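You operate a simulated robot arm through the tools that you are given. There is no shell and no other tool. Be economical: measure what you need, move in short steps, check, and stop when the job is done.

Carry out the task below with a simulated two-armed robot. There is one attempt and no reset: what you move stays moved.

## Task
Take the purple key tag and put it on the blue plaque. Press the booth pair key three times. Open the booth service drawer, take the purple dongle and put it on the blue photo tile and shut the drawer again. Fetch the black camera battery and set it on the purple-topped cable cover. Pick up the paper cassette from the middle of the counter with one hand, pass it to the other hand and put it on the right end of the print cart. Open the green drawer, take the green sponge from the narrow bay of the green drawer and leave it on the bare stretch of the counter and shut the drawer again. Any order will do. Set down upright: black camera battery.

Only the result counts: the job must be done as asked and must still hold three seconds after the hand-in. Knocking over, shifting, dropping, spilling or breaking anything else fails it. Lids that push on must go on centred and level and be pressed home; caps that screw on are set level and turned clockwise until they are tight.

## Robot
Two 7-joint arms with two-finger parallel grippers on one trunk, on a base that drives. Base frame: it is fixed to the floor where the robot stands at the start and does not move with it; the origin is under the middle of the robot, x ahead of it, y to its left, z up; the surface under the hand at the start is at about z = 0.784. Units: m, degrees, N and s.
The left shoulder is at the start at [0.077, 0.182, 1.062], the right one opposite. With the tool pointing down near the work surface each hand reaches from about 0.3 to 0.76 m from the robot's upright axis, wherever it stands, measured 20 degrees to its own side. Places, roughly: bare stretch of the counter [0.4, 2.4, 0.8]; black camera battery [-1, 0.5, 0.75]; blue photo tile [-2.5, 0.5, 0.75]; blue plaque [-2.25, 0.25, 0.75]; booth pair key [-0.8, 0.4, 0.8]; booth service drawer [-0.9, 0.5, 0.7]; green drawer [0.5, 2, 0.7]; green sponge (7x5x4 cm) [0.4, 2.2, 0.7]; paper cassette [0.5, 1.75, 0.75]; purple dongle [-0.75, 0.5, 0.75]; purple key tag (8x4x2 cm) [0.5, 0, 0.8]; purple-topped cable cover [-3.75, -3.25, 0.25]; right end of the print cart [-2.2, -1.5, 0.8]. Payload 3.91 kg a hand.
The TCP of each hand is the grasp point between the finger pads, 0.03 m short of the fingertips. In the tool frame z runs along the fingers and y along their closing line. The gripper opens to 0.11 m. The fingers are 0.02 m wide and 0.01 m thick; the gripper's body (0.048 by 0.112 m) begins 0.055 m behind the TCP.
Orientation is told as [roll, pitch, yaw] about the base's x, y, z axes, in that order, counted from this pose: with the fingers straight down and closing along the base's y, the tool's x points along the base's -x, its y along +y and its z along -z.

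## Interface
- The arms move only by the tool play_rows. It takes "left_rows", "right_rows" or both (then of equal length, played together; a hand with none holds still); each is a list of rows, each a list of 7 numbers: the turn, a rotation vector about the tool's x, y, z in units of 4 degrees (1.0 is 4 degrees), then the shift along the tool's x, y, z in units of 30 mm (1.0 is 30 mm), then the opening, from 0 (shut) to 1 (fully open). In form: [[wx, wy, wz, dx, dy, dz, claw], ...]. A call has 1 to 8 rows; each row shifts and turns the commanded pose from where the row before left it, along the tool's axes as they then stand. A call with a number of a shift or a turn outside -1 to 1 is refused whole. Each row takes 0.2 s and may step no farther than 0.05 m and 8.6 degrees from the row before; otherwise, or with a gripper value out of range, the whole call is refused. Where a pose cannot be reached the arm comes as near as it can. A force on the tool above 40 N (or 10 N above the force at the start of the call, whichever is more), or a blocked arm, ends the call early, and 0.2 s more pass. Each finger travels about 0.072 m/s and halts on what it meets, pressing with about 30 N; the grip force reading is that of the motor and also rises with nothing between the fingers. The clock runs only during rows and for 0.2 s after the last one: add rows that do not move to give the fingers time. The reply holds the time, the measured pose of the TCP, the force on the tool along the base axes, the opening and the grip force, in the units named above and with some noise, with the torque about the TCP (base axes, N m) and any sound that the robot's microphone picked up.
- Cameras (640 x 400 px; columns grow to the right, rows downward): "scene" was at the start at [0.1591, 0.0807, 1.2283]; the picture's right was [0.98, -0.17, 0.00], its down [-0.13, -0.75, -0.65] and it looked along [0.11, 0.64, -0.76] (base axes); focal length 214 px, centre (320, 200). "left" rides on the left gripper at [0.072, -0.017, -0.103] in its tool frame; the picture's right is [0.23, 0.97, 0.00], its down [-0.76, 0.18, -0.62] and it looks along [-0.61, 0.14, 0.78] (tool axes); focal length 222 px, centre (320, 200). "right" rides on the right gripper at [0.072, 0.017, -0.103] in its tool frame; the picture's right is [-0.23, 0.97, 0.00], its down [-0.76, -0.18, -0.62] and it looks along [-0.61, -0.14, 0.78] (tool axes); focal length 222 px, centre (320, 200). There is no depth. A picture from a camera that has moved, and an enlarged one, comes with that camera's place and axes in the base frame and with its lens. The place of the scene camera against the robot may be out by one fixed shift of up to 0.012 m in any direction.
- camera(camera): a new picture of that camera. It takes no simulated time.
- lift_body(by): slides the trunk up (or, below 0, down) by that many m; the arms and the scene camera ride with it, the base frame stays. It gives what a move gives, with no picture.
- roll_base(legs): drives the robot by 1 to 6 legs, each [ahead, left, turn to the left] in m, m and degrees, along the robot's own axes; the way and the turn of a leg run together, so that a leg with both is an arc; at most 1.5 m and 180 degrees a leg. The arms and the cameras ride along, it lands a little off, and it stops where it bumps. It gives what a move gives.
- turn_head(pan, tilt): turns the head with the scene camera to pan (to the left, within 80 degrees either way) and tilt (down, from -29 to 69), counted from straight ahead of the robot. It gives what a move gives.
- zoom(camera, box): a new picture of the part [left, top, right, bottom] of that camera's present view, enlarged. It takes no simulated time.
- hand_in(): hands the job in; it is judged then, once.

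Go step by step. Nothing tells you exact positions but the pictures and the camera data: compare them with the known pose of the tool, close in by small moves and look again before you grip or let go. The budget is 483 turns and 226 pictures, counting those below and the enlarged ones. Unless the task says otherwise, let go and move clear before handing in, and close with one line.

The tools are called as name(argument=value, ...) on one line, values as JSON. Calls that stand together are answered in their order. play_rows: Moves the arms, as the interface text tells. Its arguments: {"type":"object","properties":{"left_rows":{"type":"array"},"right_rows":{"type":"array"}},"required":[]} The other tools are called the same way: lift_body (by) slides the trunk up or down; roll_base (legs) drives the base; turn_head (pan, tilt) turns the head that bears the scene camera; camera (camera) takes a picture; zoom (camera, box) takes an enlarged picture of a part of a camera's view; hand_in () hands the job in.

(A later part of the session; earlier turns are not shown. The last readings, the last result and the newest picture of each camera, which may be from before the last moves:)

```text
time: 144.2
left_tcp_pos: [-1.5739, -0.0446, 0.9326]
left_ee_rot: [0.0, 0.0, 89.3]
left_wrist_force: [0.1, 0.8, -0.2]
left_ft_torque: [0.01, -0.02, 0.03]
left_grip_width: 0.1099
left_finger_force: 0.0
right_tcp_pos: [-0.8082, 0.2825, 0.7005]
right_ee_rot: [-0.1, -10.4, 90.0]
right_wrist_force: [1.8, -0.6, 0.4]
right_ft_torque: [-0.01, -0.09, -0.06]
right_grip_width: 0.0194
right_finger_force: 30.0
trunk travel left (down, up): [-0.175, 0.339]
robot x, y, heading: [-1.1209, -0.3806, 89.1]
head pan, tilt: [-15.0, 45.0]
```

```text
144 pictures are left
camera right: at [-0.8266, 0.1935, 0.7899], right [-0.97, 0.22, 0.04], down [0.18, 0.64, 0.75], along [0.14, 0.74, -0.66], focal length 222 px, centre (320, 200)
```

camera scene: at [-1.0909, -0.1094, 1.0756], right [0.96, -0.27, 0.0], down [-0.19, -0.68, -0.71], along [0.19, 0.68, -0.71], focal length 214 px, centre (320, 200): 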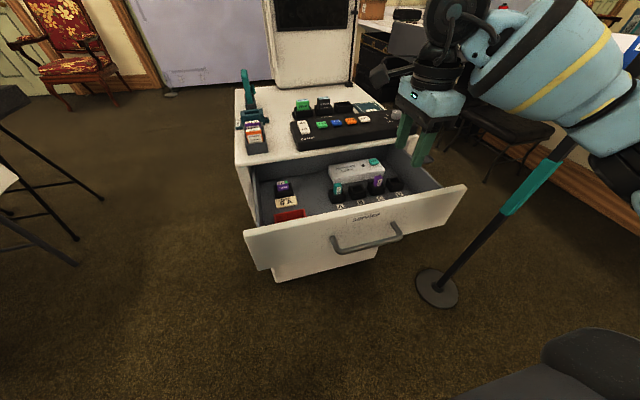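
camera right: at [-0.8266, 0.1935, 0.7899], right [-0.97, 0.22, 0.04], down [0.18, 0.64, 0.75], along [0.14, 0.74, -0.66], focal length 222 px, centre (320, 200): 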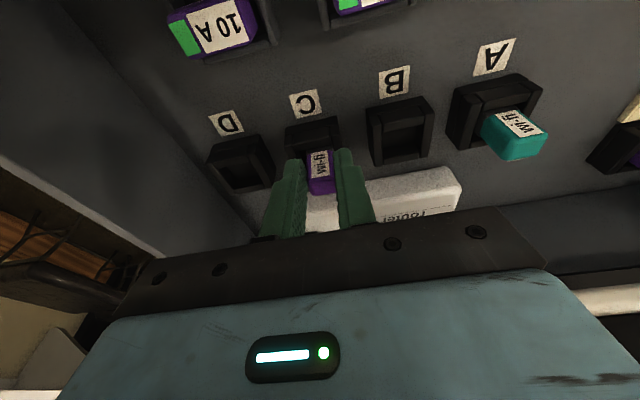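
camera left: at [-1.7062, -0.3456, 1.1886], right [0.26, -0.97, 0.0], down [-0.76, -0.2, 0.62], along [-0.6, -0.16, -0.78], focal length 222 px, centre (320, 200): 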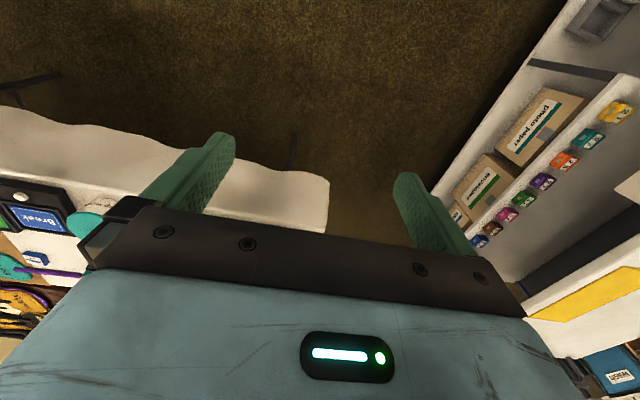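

Gripped at 1.9 cm. Lift straight up out of the drawer.

play_rows(right_rows=[[0, 0, 0, -0.09, 0, -0.49, 0], [0, 0, 0, -0.09, 0, -0.49, 0], [0, 0, 0, -0.17, 0, -0.98, 0], [0, 0, 0, -0.17, 0, -0.98, 0], [0, 0, 0, -0.17, 0, -0.98, 0], [0, 0, 0, -0.17, 0, -0.98, 0]])

camera(camera="right")

camera(camera="scene")

```text
time: 145.6
left_tcp_pos: [-1.575, -0.0449, 0.9334]
left_ee_rot: [0.1, 0.0, 89.3]
left_wrist_force: [0.4, -0.2, -0.1]
left_ft_torque: [0.0, 0.01, 0.02]
left_grip_width: 0.1101
left_finger_force: 0.0
right_tcp_pos: [-0.81, 0.2826, 0.8488]
right_ee_rot: [-0.1, -10.4, 90.0]
right_wrist_force: [0.0, -0.3, -1.5]
right_ft_torque: [0.02, 0.03, -0.01]
right_grip_width: 0.0196
right_finger_force: 29.8
trunk travel left (down, up): [-0.175, 0.339]
robot x, y, heading: [-1.1219, -0.3763, 89.2]
head pan, tilt: [-15.0, 45.0]
```

```text
143 pictures are left
camera right: at [-0.8272, 0.1933, 0.938], right [-0.97, 0.22, 0.04], down [0.18, 0.64, 0.75], along [0.14, 0.74, -0.66], focal length 222 px, centre (320, 200)
```

right: 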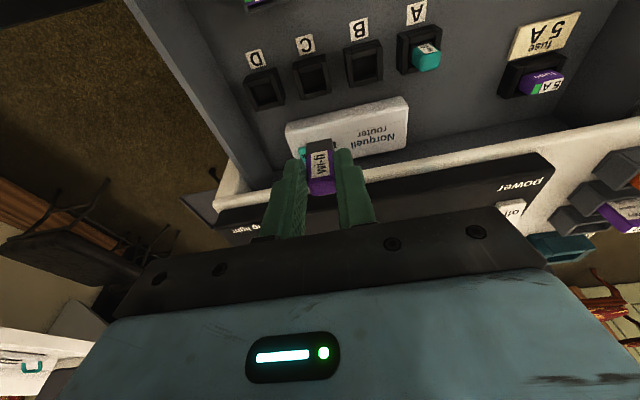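

```text
142 pictures are left
camera scene: at [-1.0913, -0.1097, 1.0757], right [0.96, -0.27, 0.0], down [-0.19, -0.68, -0.71], along [0.19, 0.68, -0.71], focal length 214 px, centre (320, 200)
```

scene: 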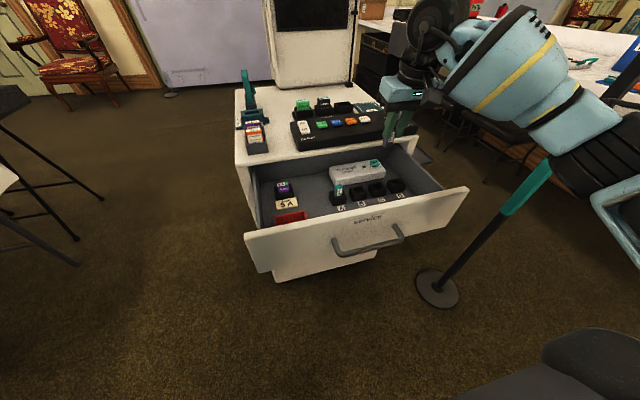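

Dongle in hand. Raise it, and bring the left hand (closed) in front of the drawer to push it shut.

play_rows(left_rows=[[0, 0, 0, -0.3, -1, 0, 0], [0, 0, 0, -0.3, -1, 0, 0], [0, 0, 0, -0.3, -1, 0, 0], [0, 0, 0, -0.3, -1, 0, 0], [0, 0, 0, -0.3, -1, 0, 0], [0, 0, 0, -0.3, -1, 0, 0], [0, 0, 0, -0.3, -1, 0, 0], [0, 0, 0, -0.3, -1, 0, 0]], right_rows=[[0, 0, 0, -0.17, 0, -0.9, 0], [0, 0, 0, -0.17, 0, -0.9, 0], [0, 0, 0, -0.17, 0, -0.9, 0], [0, 0, 0, -0.17, 0, -0.9, 0], [0, 0, 0, -0.17, 0, -0.9, 0], [0, 0, 0, 0, 0, 0, 0], [0, 0, 0, 0, 0, 0, 0], [0, 0, 0, 0, 0, 0, 0]])

play_rows(left_rows=[[0, 0, 0, -0.25, -1, 0.8, 0], [0, 0, 0, -0.25, -1, 0.8, 0], [0, 0, 0, -0.25, -1, 0.8, 0], [0, 0, 0, -0.25, -1, 0.8, 0], [0, 0, 0, -0.25, -1, 0.8, 0], [0, 0, 0, -0.25, -1, 0.8, 0], [0, 0, 0, -0.25, -1, 0.8, 0], [0, 0, 0, -0.25, -1, 0.8, 0]])

camera(camera="scene")

camera(camera="left")

```text
time: 147.4
left_tcp_pos: [-1.3327, 0.0241, 0.9345]
left_ee_rot: [0.0, 0.0, 89.3]
left_wrist_force: [0.3, 0.2, 0.4]
left_ft_torque: [0.01, 0.02, 0.02]
left_grip_width: 0.0001
left_finger_force: 30.2
right_tcp_pos: [-0.8083, 0.2817, 0.988]
right_ee_rot: [0.0, -10.4, 90.0]
right_wrist_force: [-0.7, 0.0, 1.0]
right_ft_torque: [-0.02, 0.01, 0.03]
right_grip_width: 0.0193
right_finger_force: 30.3
trunk travel left (down, up): [-0.175, 0.339]
robot x, y, heading: [-1.1211, -0.3785, 89.4]
head pan, tilt: [-15.0, 45.0]
```

```text
time: 149.2
left_tcp_pos: [-1.2214, 0.0643, 0.8215]
left_ee_rot: [0.1, 0.0, 89.3]
left_wrist_force: [0.0, 0.3, 0.2]
left_ft_torque: [-0.02, 0.0, 0.0]
left_grip_width: 0.0001
left_finger_force: 29.8
left hand out of reach, approached as far as the arm can: row 4, 5, 6, 7, 8
right_tcp_pos: [-0.8102, 0.2817, 0.9878]
right_ee_rot: [0.0, -10.4, 89.9]
right_wrist_force: [-0.3, 0.6, -0.2]
right_ft_torque: [0.0, -0.01, 0.01]
right_grip_width: 0.0196
right_finger_force: 30.5
trunk travel left (down, up): [-0.175, 0.339]
robot x, y, heading: [-1.1248, -0.3755, 89.4]
head pan, tilt: [-15.0, 45.0]
```

```text
141 pictures are left
camera scene: at [-1.0911, -0.1097, 1.0757], right [0.96, -0.27, 0.0], down [-0.19, -0.68, -0.71], along [0.19, 0.68, -0.71], focal length 214 px, centre (320, 200)
```

scene: 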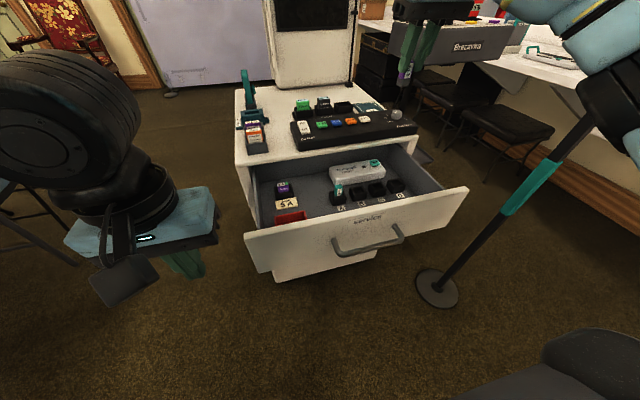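

```text
140 pictures are left
camera left: at [-1.2065, -0.0084, 0.9261], right [-0.98, -0.22, 0.0], down [-0.17, 0.76, 0.62], along [-0.13, 0.61, -0.78], focal length 222 px, centre (320, 200)
```

left: 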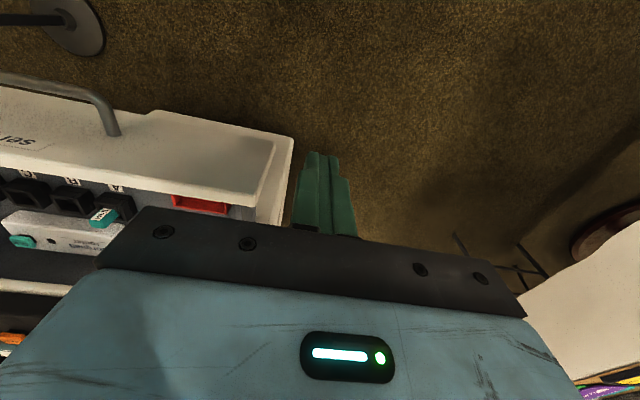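

The left arm cannot cross that far. Tuck the right hand inward and shift the base right 15 cm.

play_rows(right_rows=[[0, 0, 0, 0, 1, 0, 0], [0, 0, 0, 0, 1, 0, 0], [0, 0, 0, 0, 1, 0, 0], [0, 0, 0, 0, 1, 0, 0], [0, 0, 0, 0, 1, 0, 0], [0, 0, 0, 0, 1, 0, 0]])

roll_base(legs=[[0, -0.15, 0]])

camera(camera="scene")

camera(camera="left")

```text
time: 150.6
left_tcp_pos: [-1.2226, 0.0637, 0.8212]
left_ee_rot: [0.0, 0.0, 89.3]
left_wrist_force: [0.4, -0.9, 0.3]
left_ft_torque: [-0.02, 0.0, -0.03]
left_grip_width: 0.0003
left_finger_force: 30.4
right_tcp_pos: [-0.9894, 0.2833, 0.9894]
right_ee_rot: [0.0, -10.3, 90.1]
right_wrist_force: [-0.7, -0.9, 0.0]
right_ft_torque: [0.01, -0.01, -0.02]
right_grip_width: 0.0196
right_finger_force: 29.4
trunk travel left (down, up): [-0.175, 0.339]
robot x, y, heading: [-1.1222, -0.3771, 89.2]
head pan, tilt: [-15.0, 45.0]
```

```text
time: 152.6
left_tcp_pos: [-1.0701, 0.0622, 0.8226]
left_ee_rot: [-0.1, 0.0, 89.6]
left_wrist_force: [-0.2, -0.2, 0.6]
left_ft_torque: [-0.02, 0.02, -0.05]
left_grip_width: 0.0002
left_finger_force: 30.4
right_tcp_pos: [-0.8377, 0.282, 0.9899]
right_ee_rot: [0.0, -10.4, 90.2]
right_wrist_force: [-0.4, -0.4, 0.8]
right_ft_torque: [-0.06, 0.02, -0.02]
right_grip_width: 0.0192
right_finger_force: 29.7
trunk travel left (down, up): [-0.175, 0.339]
robot x, y, heading: [-0.9684, -0.3802, 89.3]
head pan, tilt: [-15.0, 45.0]
```

```text
139 pictures are left
camera scene: at [-0.938, -0.111, 1.0757], right [0.96, -0.27, 0.0], down [-0.19, -0.68, -0.71], along [0.19, 0.68, -0.71], focal length 214 px, centre (320, 200)
```

scene: 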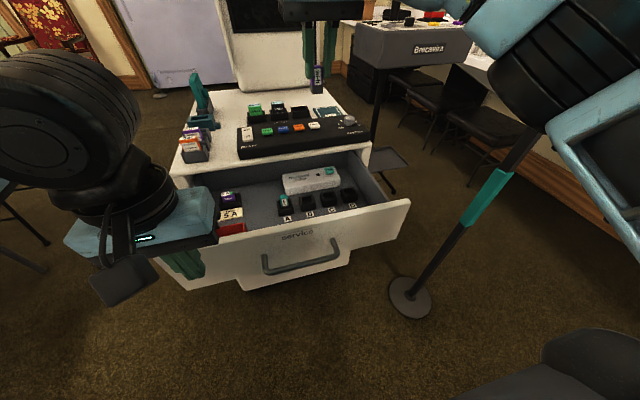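

```text
138 pictures are left
camera left: at [-1.0538, -0.0103, 0.9262], right [-0.98, -0.22, 0.0], down [-0.17, 0.76, 0.62], along [-0.14, 0.61, -0.78], focal length 222 px, centre (320, 200)
```

left: 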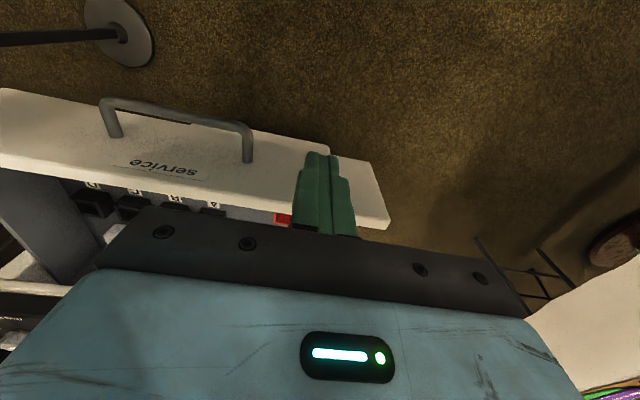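

Lower the left fingertips in front of the drawer face and push.

play_rows(left_rows=[[0, 0, 0, 0, 0, 0.8, 0], [0, 0, 0, 0, 0, 0.8, 0], [0, 0, 0, 0, 0, 0.8, 0], [0, 0, 0, 0, 0, 0.7, 0]])

play_rows(left_rows=[[0, 0, 0, -0.7, 0, 0, 0], [0, 0, 0, -0.7, 0, 0, 0], [0, 0, 0, -0.7, 0, 0, 0], [0, 0, 0, -0.7, 0, 0, 0], [0, 0, 0, -0.7, 0, 0, 0], [0, 0, 0, -0.7, 0, 0, 0], [0, 0, 0, -0.7, 0, 0, 0], [0, 0, 0, -0.7, 0, 0, 0]])

camera(camera="scene")

```text
time: 153.6
left_tcp_pos: [-1.0692, 0.0639, 0.7283]
left_ee_rot: [0.0, 0.0, 89.5]
left_wrist_force: [0.2, 0.2, 0.3]
left_ft_torque: [0.0, -0.01, 0.0]
left_grip_width: 0.0
left_finger_force: 29.8
right_tcp_pos: [-0.8377, 0.282, 0.99]
right_ee_rot: [-0.1, -10.3, 90.2]
right_wrist_force: [-0.1, 0.3, -0.2]
right_ft_torque: [0.01, 0.02, 0.0]
right_grip_width: 0.0196
right_finger_force: 30.3
trunk travel left (down, up): [-0.175, 0.339]
robot x, y, heading: [-0.9683, -0.3824, 89.6]
head pan, tilt: [-15.0, 45.0]
```

```text
time: 155.4
left_tcp_pos: [-1.1302, 0.2146, 0.7316]
left_ee_rot: [0.0, 0.0, 89.5]
left_wrist_force: [0.4, 1.0, -0.1]
left_ft_torque: [0.02, -0.02, -0.04]
left_grip_width: 0.0001
left_finger_force: 30.1
left hand out of reach, approached as far as the arm can: row 2, 3, 4, 5, 6, 7, 8
right_tcp_pos: [-0.8377, 0.2821, 0.989]
right_ee_rot: [-0.1, -10.4, 90.2]
right_wrist_force: [0.3, 0.6, -0.6]
right_ft_torque: [-0.01, 0.02, -0.01]
right_grip_width: 0.0195
right_finger_force: 30.6
trunk travel left (down, up): [-0.175, 0.339]
robot x, y, heading: [-0.97, -0.3818, 89.7]
head pan, tilt: [-15.0, 45.0]
```

```text
137 pictures are left
camera scene: at [-0.9383, -0.1109, 1.0756], right [0.96, -0.27, 0.0], down [-0.19, -0.68, -0.71], along [0.19, 0.68, -0.71], focal length 214 px, centre (320, 200)
```

scene: 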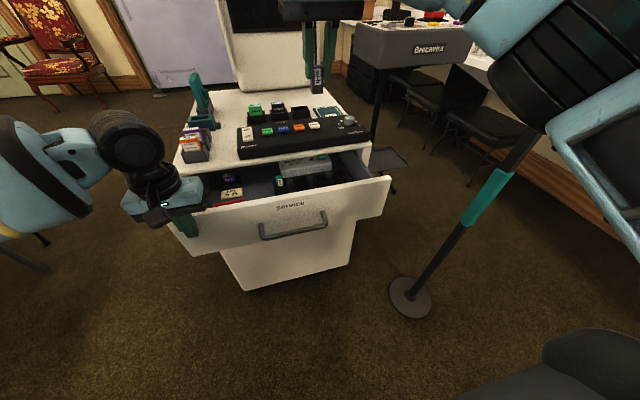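

The drawer is partly shut; the left hand drifted to its edge. Back off a touch, shift the base 5 cm right, then push by driving forward.

play_rows(left_rows=[[0, 0, 0, 0.6, 0, 0, 0], [0, 0, 0, 0, 0, 0, 0]])

roll_base(legs=[[0, -0.05, 0], [0.07, 0, 0]])

camera(camera="scene")

camera(camera="left")

```text
time: 156.0
left_tcp_pos: [-1.1273, 0.1951, 0.7316]
left_ee_rot: [0.0, 0.0, 89.5]
left_wrist_force: [-0.4, -0.5, -0.4]
left_ft_torque: [-0.01, -0.01, 0.01]
left_grip_width: 0.0
left_finger_force: 29.8
right_tcp_pos: [-0.8375, 0.2833, 0.9889]
right_ee_rot: [-0.1, -10.4, 90.2]
right_wrist_force: [-0.5, -0.3, -0.8]
right_ft_torque: [0.03, -0.03, 0.0]
right_grip_width: 0.0196
right_finger_force: 30.1
trunk travel left (down, up): [-0.175, 0.339]
robot x, y, heading: [-0.9689, -0.3763, 89.3]
head pan, tilt: [-15.0, 45.0]
```

```text
time: 157.7
left_tcp_pos: [-1.076, 0.2658, 0.7308]
left_ee_rot: [0.0, 0.0, 89.3]
left_wrist_force: [-0.9, -0.2, -0.8]
left_ft_torque: [0.0, -0.05, 0.01]
left_grip_width: 0.0
left_finger_force: 29.6
right_tcp_pos: [-0.785, 0.3504, 0.9879]
right_ee_rot: [-0.2, -10.4, 90.0]
right_wrist_force: [-0.2, 0.4, -0.3]
right_ft_torque: [-0.02, 0.03, -0.01]
right_grip_width: 0.0194
right_finger_force: 30.1
trunk travel left (down, up): [-0.175, 0.339]
robot x, y, heading: [-0.915, -0.3115, 89.2]
head pan, tilt: [-15.0, 45.0]
```

```text
136 pictures are left
camera scene: at [-0.8861, -0.0419, 1.0754], right [0.96, -0.27, 0.0], down [-0.19, -0.68, -0.71], along [0.19, 0.68, -0.71], focal length 214 px, centre (320, 200)
```

scene: 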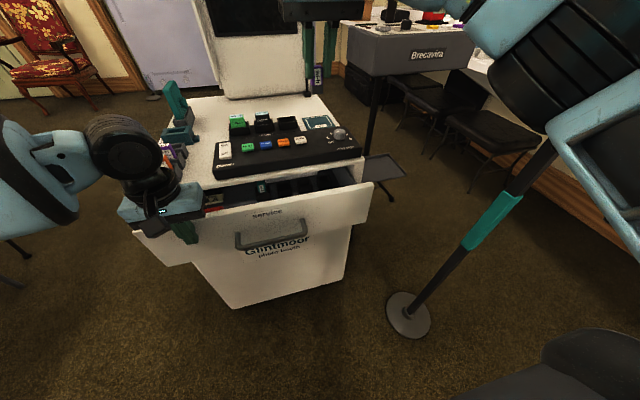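

```text
135 pictures are left
camera left: at [-1.0586, 0.1925, 0.8363], right [-0.98, -0.22, 0.0], down [-0.17, 0.76, 0.62], along [-0.13, 0.61, -0.78], focal length 222 px, centre (320, 200)
```

left: 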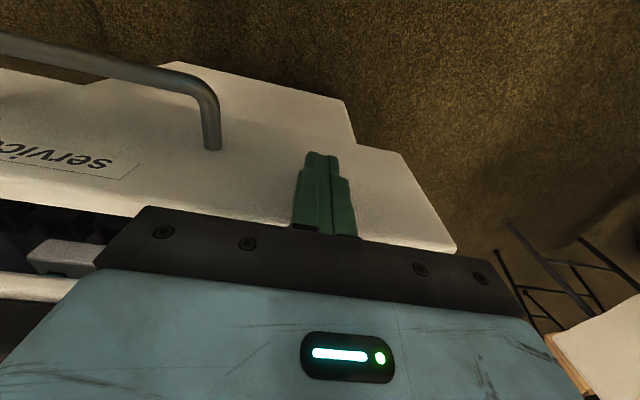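

Good. Another 5 cm forward by base.

roll_base(legs=[[0.05, 0, 0]])

play_rows(left_rows=[[0, 0, 0, -0.2, 0, 0, 0], [0, 0, 0, -0.2, 0, 0, 0], [0, 0, 0, -0.2, 0, 0, 0], [0, 0, 0, -0.2, 0, 0, 0], [0, 0, 0, -0.2, 0, 0, 0]])

camera(camera="scene")

```text
time: 158.7
left_tcp_pos: [-1.0745, 0.3158, 0.7315]
left_ee_rot: [0.1, 0.0, 89.2]
left_wrist_force: [0.5, 0.7, -0.3]
left_ft_torque: [-0.02, -0.01, 0.0]
left_grip_width: 0.0
left_finger_force: 29.9
right_tcp_pos: [-0.7837, 0.4015, 0.9885]
right_ee_rot: [0.0, -10.3, 90.1]
right_wrist_force: [0.2, 1.3, 0.4]
right_ft_torque: [-0.03, 0.0, -0.03]
right_grip_width: 0.0194
right_finger_force: 29.7
trunk travel left (down, up): [-0.175, 0.339]
robot x, y, heading: [-0.9169, -0.2617, 89.3]
head pan, tilt: [-15.0, 45.0]
```

```text
time: 159.9
left_tcp_pos: [-1.0805, 0.3396, 0.7312]
left_ee_rot: [0.0, 0.0, 89.3]
left_wrist_force: [-0.4, 0.9, 1.0]
left_ft_torque: [-0.02, 0.0, 0.02]
left_grip_width: 0.0001
left_finger_force: 29.6
left hand out of reach, approached as far as the arm can: row 4, 5
right_tcp_pos: [-0.7835, 0.4011, 0.9893]
right_ee_rot: [0.0, -10.3, 90.2]
right_wrist_force: [-0.1, 0.1, 0.3]
right_ft_torque: [-0.03, 0.01, 0.03]
right_grip_width: 0.0194
right_finger_force: 30.7
trunk travel left (down, up): [-0.175, 0.339]
robot x, y, heading: [-0.9165, -0.2605, 89.3]
head pan, tilt: [-15.0, 45.0]
```

```text
134 pictures are left
camera scene: at [-0.8855, 0.0081, 1.0756], right [0.96, -0.27, 0.0], down [-0.19, -0.68, -0.71], along [0.19, 0.68, -0.71], focal length 214 px, centre (320, 200)
```

scene: 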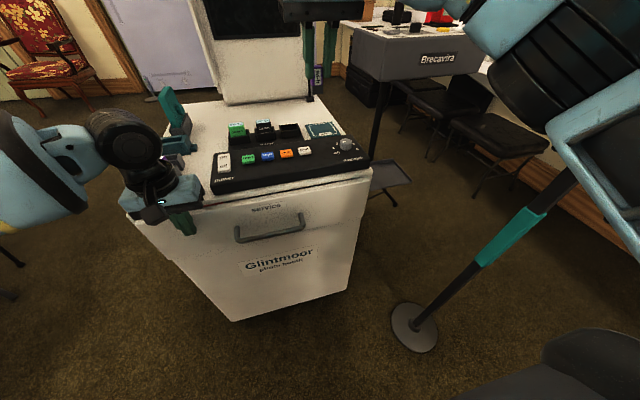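

Nearly shut. Push the last bit with the base and read the force.

roll_base(legs=[[0.012, 0, 0]])

zoom(camera="scene", box=[110, 120, 390, 300])

```text
time: 160.7
left_tcp_pos: [-1.0813, 0.3426, 0.732]
left_ee_rot: [0.2, 0.9, 89.2]
left_wrist_force: [-0.2, -10.5, 3.6]
left_ft_torque: [0.16, 0.03, 0.15]
left_grip_width: 0.0
left_finger_force: 29.8
right_tcp_pos: [-0.7839, 0.4098, 0.9903]
right_ee_rot: [0.0, -10.4, 90.1]
right_wrist_force: [0.5, -0.6, -0.8]
right_ft_torque: [0.0, -0.02, -0.01]
right_grip_width: 0.0194
right_finger_force: 30.4
trunk travel left (down, up): [-0.175, 0.339]
robot x, y, heading: [-0.9165, -0.2545, 89.4]
head pan, tilt: [-15.0, 45.0]
stopped in leg 1: the force on the tool passed its limit at 54 N (the readings are from after the stop); the commanded pose is now the measured one
```

```text
2.22 times, centred on (250, 210) of scene
camera zoom: at [-0.8856, 0.016, 1.0759], right [0.96, -0.27, 0.0], down [-0.19, -0.68, -0.71], along [0.19, 0.68, -0.71], focal length 477 px, centre (476, 178)
```

zoom: 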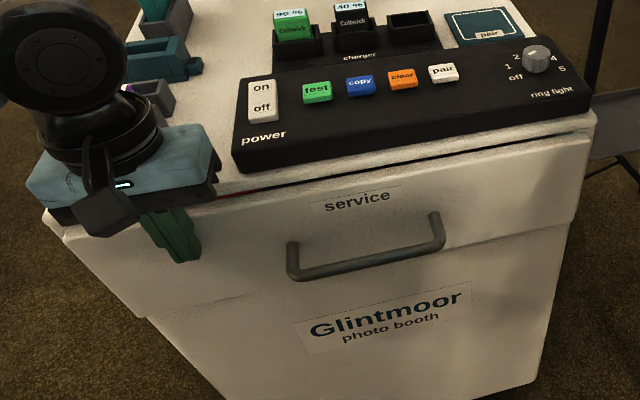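

The drawer is fully shut (54 N stop, face flush). Withdraw the left hand, raise the trunk, and take the dongle to the table first.

play_rows(left_rows=[[0, 0, 0, 1, 0, 0, 0], [0, 0, 0, 1, 0, 0, 0], [0, 0, 0, 1, 0, 0, 0.5], [0, 0, 0, 1, 1, -0.8, 1], [0, 0, 0, 0, 1, -0.8, 1], [0, 0, 0, 0, 1, -0.8, 1], [0, 0, 0, 0, 1, -0.8, 1], [0, 0, 0, 0, 1, -0.8, 1]])

lift_body(by=0.15)

camera(camera="scene")

```text
time: 162.5
left_tcp_pos: [-1.232, 0.2267, 0.8507]
left_ee_rot: [0.2, 1.1, 89.1]
left_wrist_force: [-0.2, 1.5, 0.0]
left_ft_torque: [0.0, -0.02, 0.02]
left_grip_width: 0.1098
left_finger_force: 0.1
right_tcp_pos: [-0.784, 0.4088, 0.9899]
right_ee_rot: [0.0, -10.4, 90.1]
right_wrist_force: [-1.3, 0.7, -1.0]
right_ft_torque: [-0.04, 0.03, -0.04]
right_grip_width: 0.0192
right_finger_force: 30.5
trunk travel left (down, up): [-0.175, 0.339]
robot x, y, heading: [-0.9161, -0.2489, 89.7]
head pan, tilt: [-15.0, 45.0]
```

```text
time: 164.3
left_tcp_pos: [-1.2325, 0.2283, 1.003]
left_ee_rot: [0.2, 1.0, 89.1]
left_wrist_force: [0.2, -0.1, -0.2]
left_ft_torque: [0.0, 0.01, 0.0]
left_grip_width: 0.1099
left_finger_force: 0.1
right_tcp_pos: [-0.783, 0.4099, 1.1385]
right_ee_rot: [-0.1, -10.3, 90.1]
right_wrist_force: [0.1, 0.5, -0.5]
right_ft_torque: [0.0, -0.02, 0.03]
right_grip_width: 0.0195
right_finger_force: 29.5
trunk travel left (down, up): [-0.325, 0.189]
robot x, y, heading: [-0.9186, -0.2532, 89.7]
head pan, tilt: [-15.0, 45.0]
```

```text
132 pictures are left
camera scene: at [-0.886, -0.0301, 1.2342], right [0.96, -0.27, 0.0], down [-0.19, -0.68, -0.71], along [0.19, 0.68, -0.71], focal length 214 px, centre (320, 200)
```

scene: 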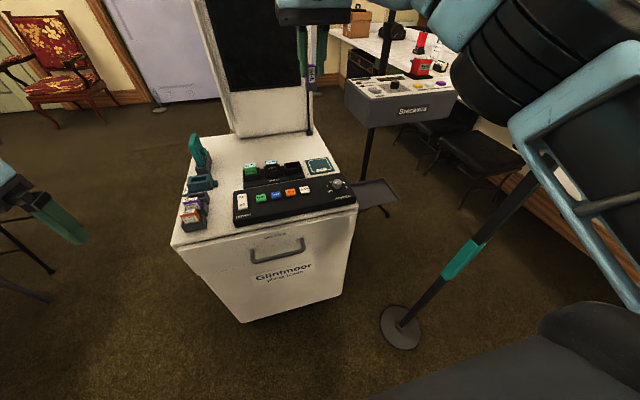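

Pole upright, drawer shut. Drive to the prop table.

roll_base(legs=[[-0.15, 0, 0], [0, 0, 90], [0.55, 0, 0], [0, -0.58, 0], [0.25, 0, 0]])

turn_head(pan=-20, tilt=45)

camera(camera="scene")

camera(camera="right")

```text
time: 179.1
left_tcp_pos: [-2.2142, -0.178, 1.0035]
left_ee_rot: [0.2, 1.1, -178.6]
left_wrist_force: [-0.4, -0.5, 0.8]
left_ft_torque: [0.0, -0.02, 0.0]
left_grip_width: 0.1098
left_finger_force: 0.1
right_tcp_pos: [-2.4158, 0.2638, 1.1388]
right_ee_rot: [0.0, -10.3, -177.6]
right_wrist_force: [0.6, 0.2, -0.8]
right_ft_torque: [-0.02, -0.03, -0.03]
right_grip_width: 0.0196
right_finger_force: 30.3
trunk travel left (down, up): [-0.325, 0.189]
robot x, y, heading: [-1.75, 0.1581, -178.6]
head pan, tilt: [-15.0, 45.0]
```

```text
time: 179.7
left_tcp_pos: [-2.2144, -0.1768, 1.0039]
left_ee_rot: [0.1, 1.1, -178.5]
left_wrist_force: [0.2, -0.4, 0.1]
left_ft_torque: [-0.01, 0.0, 0.0]
left_grip_width: 0.1098
left_finger_force: 0.1
right_tcp_pos: [-2.4154, 0.2622, 1.1397]
right_ee_rot: [-0.1, -10.4, -177.5]
right_wrist_force: [-0.5, -0.1, -0.4]
right_ft_torque: [0.01, -0.01, -0.03]
right_grip_width: 0.0193
right_finger_force: 30.0
trunk travel left (down, up): [-0.325, 0.189]
robot x, y, heading: [-1.7498, 0.1557, -177.9]
head pan, tilt: [-20.0, 45.0]
```

```text
131 pictures are left
camera scene: at [-1.9577, 0.1836, 1.2342], right [0.31, 0.95, 0.0], down [0.67, -0.22, -0.71], along [-0.67, 0.22, -0.71], focal length 214 px, centre (320, 200)
```

scene: 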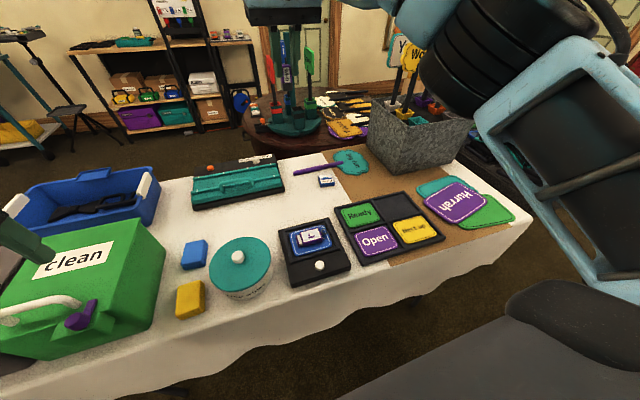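

```text
130 pictures are left
camera right: at [-2.325, 0.251, 1.2283], right [-0.18, -0.98, 0.04], down [-0.64, 0.15, 0.75], along [-0.74, 0.11, -0.66], focal length 222 px, centre (320, 200)
```

right: 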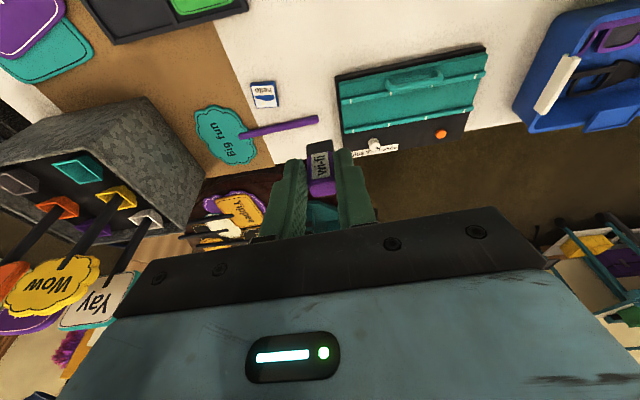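

Photo tile ≈ (-2.496, 0.382). Drive 4 cm nearer, move the dongle over it and lower part-way.

roll_base(legs=[[0.04, 0, 0]])

play_rows(right_rows=[[0, 0, 0, -0.22, -0.81, 0.04, 0], [0, 0, 0, -0.22, -0.81, 0.04, 0], [0, 0, 0, -0.22, -0.81, 0.04, 0], [0, 0, 0, -0.22, -0.81, 0.04, 0], [0, 0, 0, -0.22, -0.81, 0.04, 0]])

play_rows(right_rows=[[0, 0, 0, 0.174, 0, 0.985, 0], [0, 0, 0, 0.174, 0, 0.985, 0], [0, 0, 0, 0.174, 0, 0.985, 0], [0, 0, 0, 0.174, 0, 0.985, 0], [0, 0, 0, 0.174, 0, 0.985, 0], [0, 0, 0, 0.174, 0, 0.985, 0], [0, 0, 0, 0.174, 0, 0.985, 0]])

camera(camera="right")

zoom(camera="scene", box=[220, 90, 420, 240])

```text
time: 180.6
left_tcp_pos: [-2.2554, -0.178, 1.004]
left_ee_rot: [0.2, 1.0, -178.5]
left_wrist_force: [-0.3, -0.2, 0.1]
left_ft_torque: [0.0, 0.0, 0.03]
left_grip_width: 0.11
left_finger_force: 0.0
right_tcp_pos: [-2.4554, 0.2627, 1.1399]
right_ee_rot: [-0.1, -10.3, -177.6]
right_wrist_force: [-0.5, 0.4, 0.0]
right_ft_torque: [0.0, -0.05, 0.03]
right_grip_width: 0.0194
right_finger_force: 30.1
trunk travel left (down, up): [-0.325, 0.189]
robot x, y, heading: [-1.7885, 0.1581, -178.7]
head pan, tilt: [-20.0, 45.0]
```

```text
time: 181.8
left_tcp_pos: [-2.2534, -0.178, 1.0044]
left_ee_rot: [0.2, 1.0, -178.5]
left_wrist_force: [0.7, -0.9, -0.7]
left_ft_torque: [0.01, 0.0, -0.01]
left_grip_width: 0.11
left_finger_force: 0.0
right_tcp_pos: [-2.4916, 0.384, 1.1409]
right_ee_rot: [-0.1, -10.4, -177.4]
right_wrist_force: [-0.3, -0.3, 0.4]
right_ft_torque: [0.01, 0.02, 0.01]
right_grip_width: 0.0197
right_finger_force: 30.3
trunk travel left (down, up): [-0.325, 0.189]
robot x, y, heading: [-1.7859, 0.1563, -178.4]
head pan, tilt: [-20.0, 45.0]
```

```text
time: 183.4
left_tcp_pos: [-2.2551, -0.1773, 1.0043]
left_ee_rot: [0.1, 0.9, -178.6]
left_wrist_force: [-0.2, 0.1, 0.3]
left_ft_torque: [0.01, 0.0, -0.02]
left_grip_width: 0.1099
left_finger_force: 0.1
right_tcp_pos: [-2.4942, 0.3846, 0.928]
right_ee_rot: [0.1, -10.4, -177.6]
right_wrist_force: [-0.3, 0.9, -0.7]
right_ft_torque: [-0.02, 0.0, 0.01]
right_grip_width: 0.0195
right_finger_force: 30.1
trunk travel left (down, up): [-0.325, 0.189]
robot x, y, heading: [-1.7882, 0.1545, -178.6]
head pan, tilt: [-20.0, 45.0]
```

```text
129 pictures are left
camera right: at [-2.4033, 0.3725, 1.0169], right [-0.18, -0.98, 0.04], down [-0.64, 0.15, 0.75], along [-0.74, 0.11, -0.66], focal length 222 px, centre (320, 200)
```

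right: 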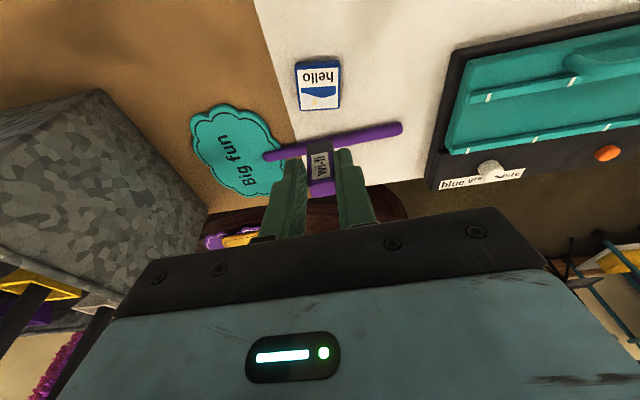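

```text
2.67 times, centred on (320, 165) of scene
camera zoom: at [-1.9976, 0.1828, 1.2342], right [0.31, 0.95, 0.0], down [0.67, -0.22, -0.71], along [-0.67, 0.22, -0.71], focal length 572 px, centre (320, 293)
```

zoom: 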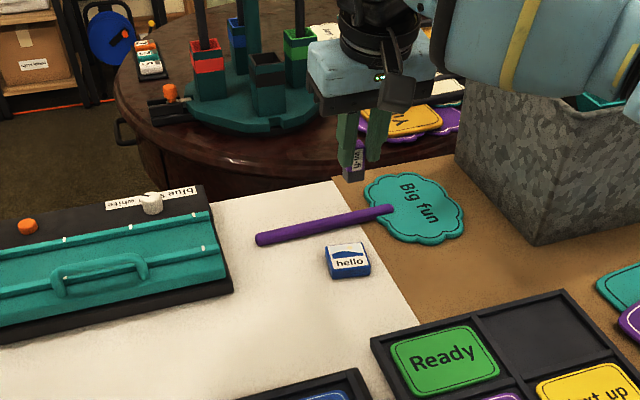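

Tile centre ≈ (-2.507, 0.383). Adjust and lower to about 2 cm above.

play_rows(right_rows=[[0, 0, 0, -0.33, 0, 0.06, 0], [0, 0, 0, 0.16, 0, 0.9, 0], [0, 0, 0, 0.16, 0, 0.9, 0], [0, 0, 0, 0.16, 0, 0.9, 0], [0, 0, 0, 0.12, 0, 0.7, 0]])

camera(camera="right")

zoom(camera="scene", box=[260, 120, 380, 210])

```text
time: 184.6
left_tcp_pos: [-2.2549, -0.1778, 1.0052]
left_ee_rot: [0.2, 1.0, -178.6]
left_wrist_force: [0.0, 0.5, -0.1]
left_ft_torque: [-0.01, -0.01, 0.0]
left_grip_width: 0.1102
left_finger_force: 0.0
right_tcp_pos: [-2.5061, 0.3838, 0.8265]
right_ee_rot: [-0.1, -10.2, -177.6]
right_wrist_force: [-0.2, -0.3, -0.7]
right_ft_torque: [0.0, -0.04, 0.01]
right_grip_width: 0.0195
right_finger_force: 29.9
trunk travel left (down, up): [-0.325, 0.189]
robot x, y, heading: [-1.7868, 0.156, -178.4]
head pan, tilt: [-20.0, 45.0]
```

```text
127 pictures are left
camera right: at [-2.4157, 0.3711, 0.9157], right [-0.18, -0.98, 0.04], down [-0.64, 0.15, 0.75], along [-0.74, 0.11, -0.66], focal length 222 px, centre (320, 200)
```

right: 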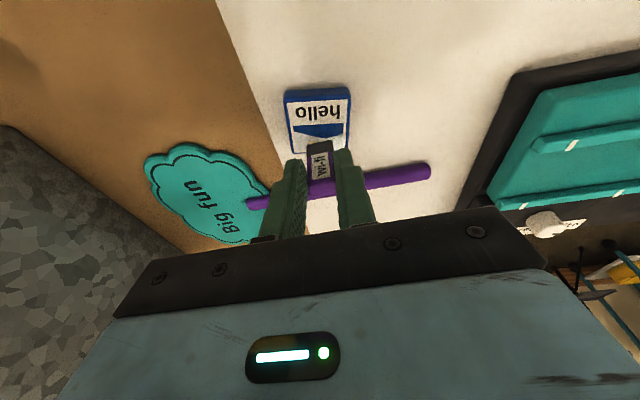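

```text
4.44 times, centred on (320, 165) of scene
camera zoom: at [-1.9973, 0.1827, 1.2342], right [0.31, 0.95, 0.0], down [0.67, -0.22, -0.71], along [-0.67, 0.22, -0.71], focal length 953 px, centre (320, 356)
```

zoom: 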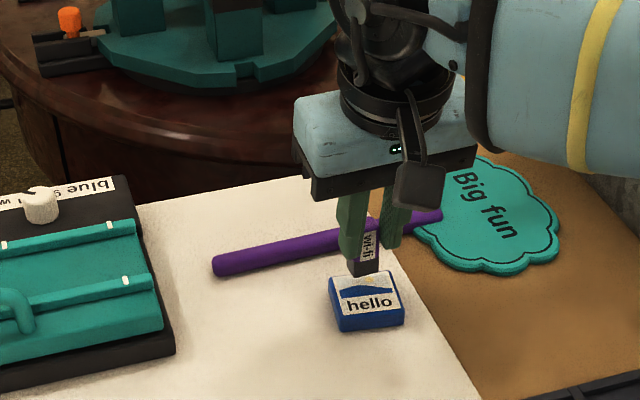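

Dongle hangs right above the tile. Creep down to contact.

play_rows(right_rows=[[0, 0, 0, 0.02, 0, 0.15, 0], [0, 0, 0, 0.02, 0, 0.15, 0], [0, 0, 0, 0.02, 0, 0.1, 0], [0, 0, 0, 0.02, 0, 0.1, 0], [0, 0, 0, 0, 0, 0, 0]])

zoom(camera="scene", box=[260, 120, 380, 210])

```text
time: 185.8
left_tcp_pos: [-2.2533, -0.1775, 1.0048]
left_ee_rot: [0.2, 0.8, -178.5]
left_wrist_force: [-0.4, -0.9, 0.1]
left_ft_torque: [0.01, 0.03, 0.01]
left_grip_width: 0.1099
left_finger_force: 0.1
right_tcp_pos: [-2.5053, 0.3818, 0.8126]
right_ee_rot: [0.0, -10.5, -177.4]
right_wrist_force: [-0.9, 0.7, 9.2]
right_ft_torque: [0.02, 0.21, 0.01]
right_grip_width: 0.0198
right_finger_force: 29.9
trunk travel left (down, up): [-0.325, 0.189]
robot x, y, heading: [-1.786, 0.1562, -178.0]
head pan, tilt: [-20.0, 45.0]
```

```text
4.44 times, centred on (320, 165) of scene
camera zoom: at [-1.9965, 0.1824, 1.2345], right [0.31, 0.95, 0.0], down [0.67, -0.22, -0.71], along [-0.67, 0.22, -0.71], focal length 953 px, centre (320, 356)
```

zoom: 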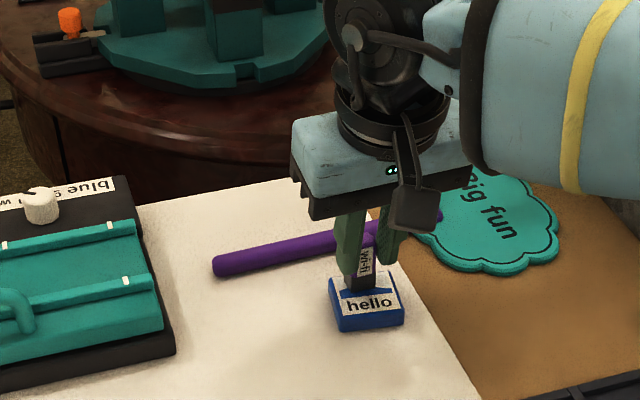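

Contact; shift it 7 mm toward the tile's centre and set down again.

play_rows(right_rows=[[0, 0, 0, -0.03, 0, -0.2, 0], [0, 0, 0, 0.24, -0.1, -0.04, 0], [0, 0, 0, 0.02, 0, 0.13, 0], [0, 0, 0, 0.01, 0, 0.07, 0], [0, 0, 0, 0, 0, 0, 0]])

zoom(camera="scene", box=[290, 150, 370, 210])

camera(camera="right")

```text
time: 187.0
left_tcp_pos: [-2.2529, -0.1773, 1.0052]
left_ee_rot: [0.2, 0.9, -178.7]
left_wrist_force: [-0.4, 0.3, 0.1]
left_ft_torque: [-0.01, -0.02, 0.02]
left_grip_width: 0.1101
left_finger_force: 0.1
right_tcp_pos: [-2.4987, 0.3854, 0.8117]
right_ee_rot: [0.0, -10.5, -177.5]
right_wrist_force: [2.5, -0.8, 10.7]
right_ft_torque: [-0.02, 0.04, 0.01]
right_grip_width: 0.0194
right_finger_force: 29.9
trunk travel left (down, up): [-0.325, 0.189]
robot x, y, heading: [-1.7897, 0.1583, -178.6]
head pan, tilt: [-20.0, 45.0]
```

```text
6.67 times, centred on (330, 180) of scene
camera zoom: at [-1.9959, 0.1822, 1.2346], right [0.31, 0.95, 0.0], down [0.67, -0.22, -0.71], along [-0.67, 0.22, -0.71], focal length 1430 px, centre (253, 333)
```

zoom: 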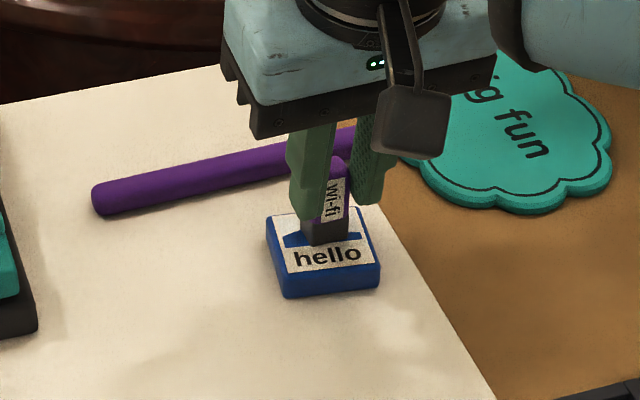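

```text
123 pictures are left
camera right: at [-2.4084, 0.373, 0.9012], right [-0.18, -0.98, 0.04], down [-0.64, 0.15, 0.75], along [-0.74, 0.11, -0.66], focal length 222 px, centre (320, 200)
```

right: 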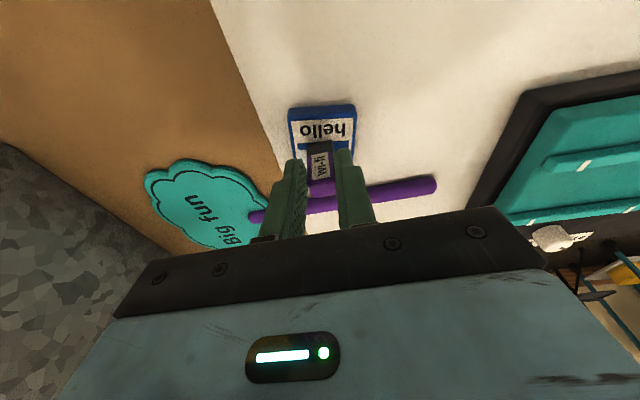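

On the tile. Release gently and rise vertically.

play_rows(right_rows=[[0, 0, 0, -0.005, 0, -0.03, 0], [0, 0, 0, 0, 0, 0, 0.25], [0, 0, 0, 0, 0, 0, 0.35], [0, 0, 0, -0.05, 0, -0.3, 0.35], [0, 0, 0, -0.1, 0, -0.6, 0.4], [0, 0, 0, -0.17, 0, -0.98, 0.4], [0, 0, 0, -0.17, 0, -0.98, 0.4], [0, 0, 0, -0.17, 0, -0.98, 0.4]])

zoom(camera="scene", box=[260, 130, 380, 220])

```text
time: 188.8
left_tcp_pos: [-2.2539, -0.1788, 1.0056]
left_ee_rot: [0.2, 0.8, -178.6]
left_wrist_force: [0.7, -0.2, 0.5]
left_ft_torque: [0.03, -0.03, 0.01]
left_grip_width: 0.1101
left_finger_force: 0.1
right_tcp_pos: [-2.4978, 0.3841, 0.9291]
right_ee_rot: [0.1, -10.3, -177.6]
right_wrist_force: [0.6, 0.1, 0.3]
right_ft_torque: [0.01, 0.01, 0.0]
right_grip_width: 0.0439
right_finger_force: 0.1
trunk travel left (down, up): [-0.325, 0.189]
robot x, y, heading: [-1.7898, 0.1551, -178.4]
head pan, tilt: [-20.0, 45.0]
```

```text
4.44 times, centred on (320, 175) of scene
camera zoom: at [-1.9969, 0.1823, 1.2343], right [0.31, 0.95, 0.0], down [0.67, -0.22, -0.71], along [-0.67, 0.22, -0.71], focal length 953 px, centre (320, 311)
```

zoom: 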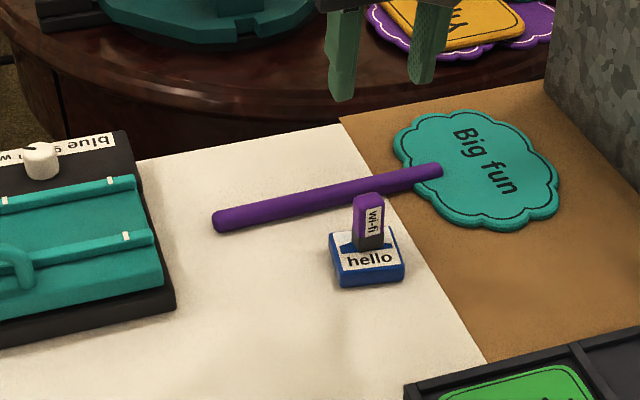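

Dongle stands on the tile. Now back to the booth for the black battery; raise, level and retract the right hand, then drive.

play_rows(right_rows=[[0, 0, 0, -0.17, 0, -0.98, 0.4], [0, 0, 0, -0.17, 0, -0.98, 0.4], [0, 1, 0, 0.5, 0.3, -0.98, 0.4], [0, 1, 0, 1, 0.5, -0.98, 0.5], [0, 0.6, 0, 1, 0.5, -0.98, 0.5], [0, 0, 0, 1, 0.5, 0, 0.5], [0, 0, 0, 1, 0.5, 0, 0.5], [0, 0, 0, 1, 0.5, 0, 0.5]])

roll_base(legs=[[-0.25, 0, 0], [0, 0.5, 0], [-0.42, 0, 0], [0, 0, -91.5], [0.24, 0, 0]])

turn_head(pan=-25, tilt=45)

camera(camera="scene")

camera(camera="right")

```text
time: 190.6
left_tcp_pos: [-2.2536, -0.1778, 1.0046]
left_ee_rot: [0.2, 0.9, -178.7]
left_wrist_force: [0.0, -0.7, 0.7]
left_ft_torque: [0.03, 0.01, -0.03]
left_grip_width: 0.1102
left_finger_force: 0.1
right_tcp_pos: [-2.3205, 0.3087, 1.0657]
right_ee_rot: [0.1, 0.0, -177.6]
right_wrist_force: [0.1, 0.3, 0.2]
right_ft_torque: [0.01, 0.0, -0.01]
right_grip_width: 0.0547
right_finger_force: 0.2
trunk travel left (down, up): [-0.325, 0.189]
robot x, y, heading: [-1.7874, 0.1559, -178.7]
head pan, tilt: [-20.0, 45.0]
```

```text
time: 204.2
left_tcp_pos: [-1.4787, 0.3733, 1.0043]
left_ee_rot: [0.2, 1.0, 93.4]
left_wrist_force: [0.0, 0.6, 0.1]
left_ft_torque: [0.0, 0.01, 0.02]
left_grip_width: 0.1099
left_finger_force: 0.1
right_tcp_pos: [-0.9946, 0.4572, 1.0643]
right_ee_rot: [0.1, 0.1, 94.4]
right_wrist_force: [0.2, 0.5, -0.2]
right_ft_torque: [0.0, 0.01, -0.01]
right_grip_width: 0.0549
right_finger_force: 0.1
trunk travel left (down, up): [-0.325, 0.189]
robot x, y, heading: [-1.1264, -0.0822, 93.7]
head pan, tilt: [-20.0, 45.0]
```

```text
time: 204.9
left_tcp_pos: [-1.4773, 0.3739, 1.0035]
left_ee_rot: [0.3, 0.9, 93.4]
left_wrist_force: [-0.2, 0.0, 0.7]
left_ft_torque: [-0.03, 0.0, -0.05]
left_grip_width: 0.11
left_finger_force: 0.1
right_tcp_pos: [-0.9947, 0.4577, 1.0633]
right_ee_rot: [0.0, -0.1, 94.4]
right_wrist_force: [0.1, -0.4, 0.2]
right_ft_torque: [-0.03, 0.0, 0.03]
right_grip_width: 0.055
right_finger_force: 0.1
trunk travel left (down, up): [-0.325, 0.189]
robot x, y, heading: [-1.1297, -0.0832, 93.4]
head pan, tilt: [-25.0, 45.0]
```

```text
121 pictures are left
camera scene: at [-1.1002, 0.1372, 1.2342], right [0.93, -0.36, 0.0], down [-0.26, -0.66, -0.71], along [0.26, 0.66, -0.71], focal length 214 px, centre (320, 200)
```

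scene: 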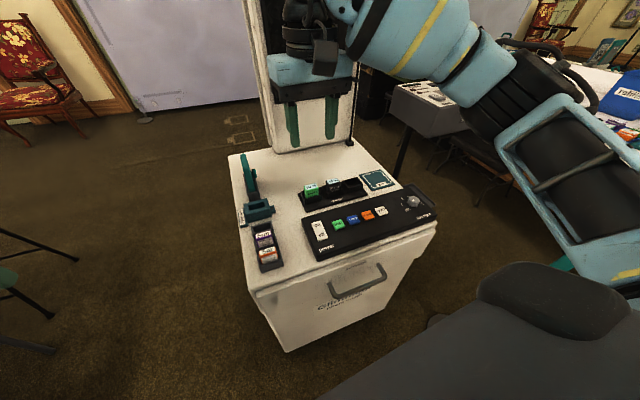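

```text
120 pictures are left
camera right: at [-1.006, 0.384, 1.1684], right [-0.99, 0.15, 0.0], down [0.12, 0.77, 0.62], along [0.1, 0.62, -0.78], focal length 222 px, centre (320, 200)
```

right: 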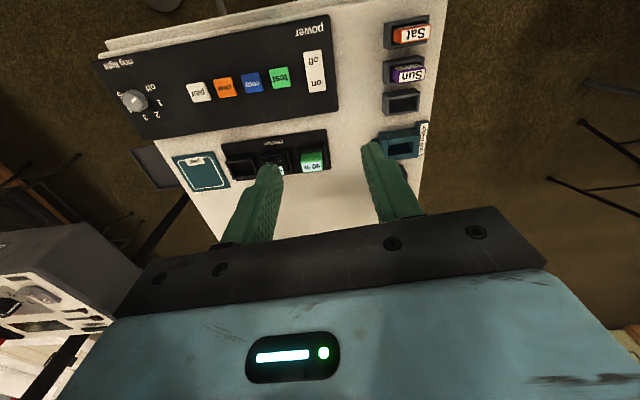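

Black battery ≈ (-0.905, 0.55). Move the hand over it, squaring the yaw.

play_rows(right_rows=[[0, 0, 1, -0.3, -1, 0.5, 0.5], [0, 0, 0.1, -0.3, -1, 0.5, 0.5], [0, 0, 0, -0.3, -1, 0.5, 0.5], [0, 0, 0, 0, 0, 0.5, 0.5]])

camera(camera="right")

zoom(camera="scene", box=[250, 100, 430, 240])

```text
time: 205.9
left_tcp_pos: [-1.4784, 0.3733, 1.0041]
left_ee_rot: [0.2, 1.0, 93.4]
left_wrist_force: [-0.7, 0.5, -0.3]
left_ft_torque: [-0.01, -0.01, -0.04]
left_grip_width: 0.1099
left_finger_force: 0.0
right_tcp_pos: [-0.905, 0.486, 1.0048]
right_ee_rot: [0.1, 0.0, 90.0]
right_wrist_force: [-0.1, 0.1, -0.6]
right_ft_torque: [-0.01, -0.03, 0.0]
right_grip_width: 0.0551
right_finger_force: 0.1
trunk travel left (down, up): [-0.325, 0.189]
robot x, y, heading: [-1.1272, -0.0784, 93.6]
head pan, tilt: [-25.0, 45.0]
```

```text
119 pictures are left
camera right: at [-0.9223, 0.4153, 1.1082], right [-0.97, 0.23, 0.0], down [0.18, 0.76, 0.62], along [0.14, 0.61, -0.78], focal length 222 px, centre (320, 200)
```

right: 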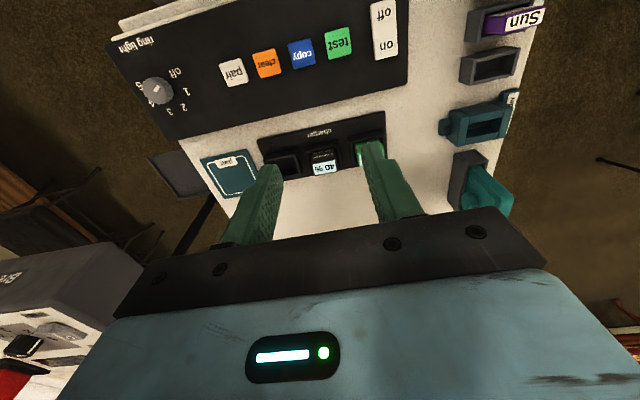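

```text
2.86 times, centred on (340, 170) of scene
camera zoom: at [-1.1005, 0.1373, 1.2342], right [0.93, -0.36, 0.0], down [-0.26, -0.66, -0.71], along [0.26, 0.66, -0.71], focal length 613 px, centre (263, 286)
```

zoom: 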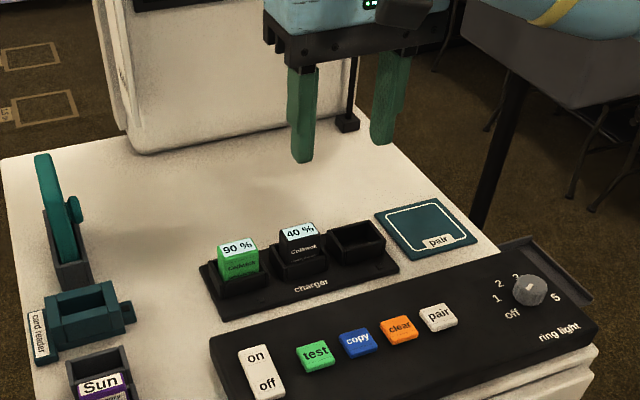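

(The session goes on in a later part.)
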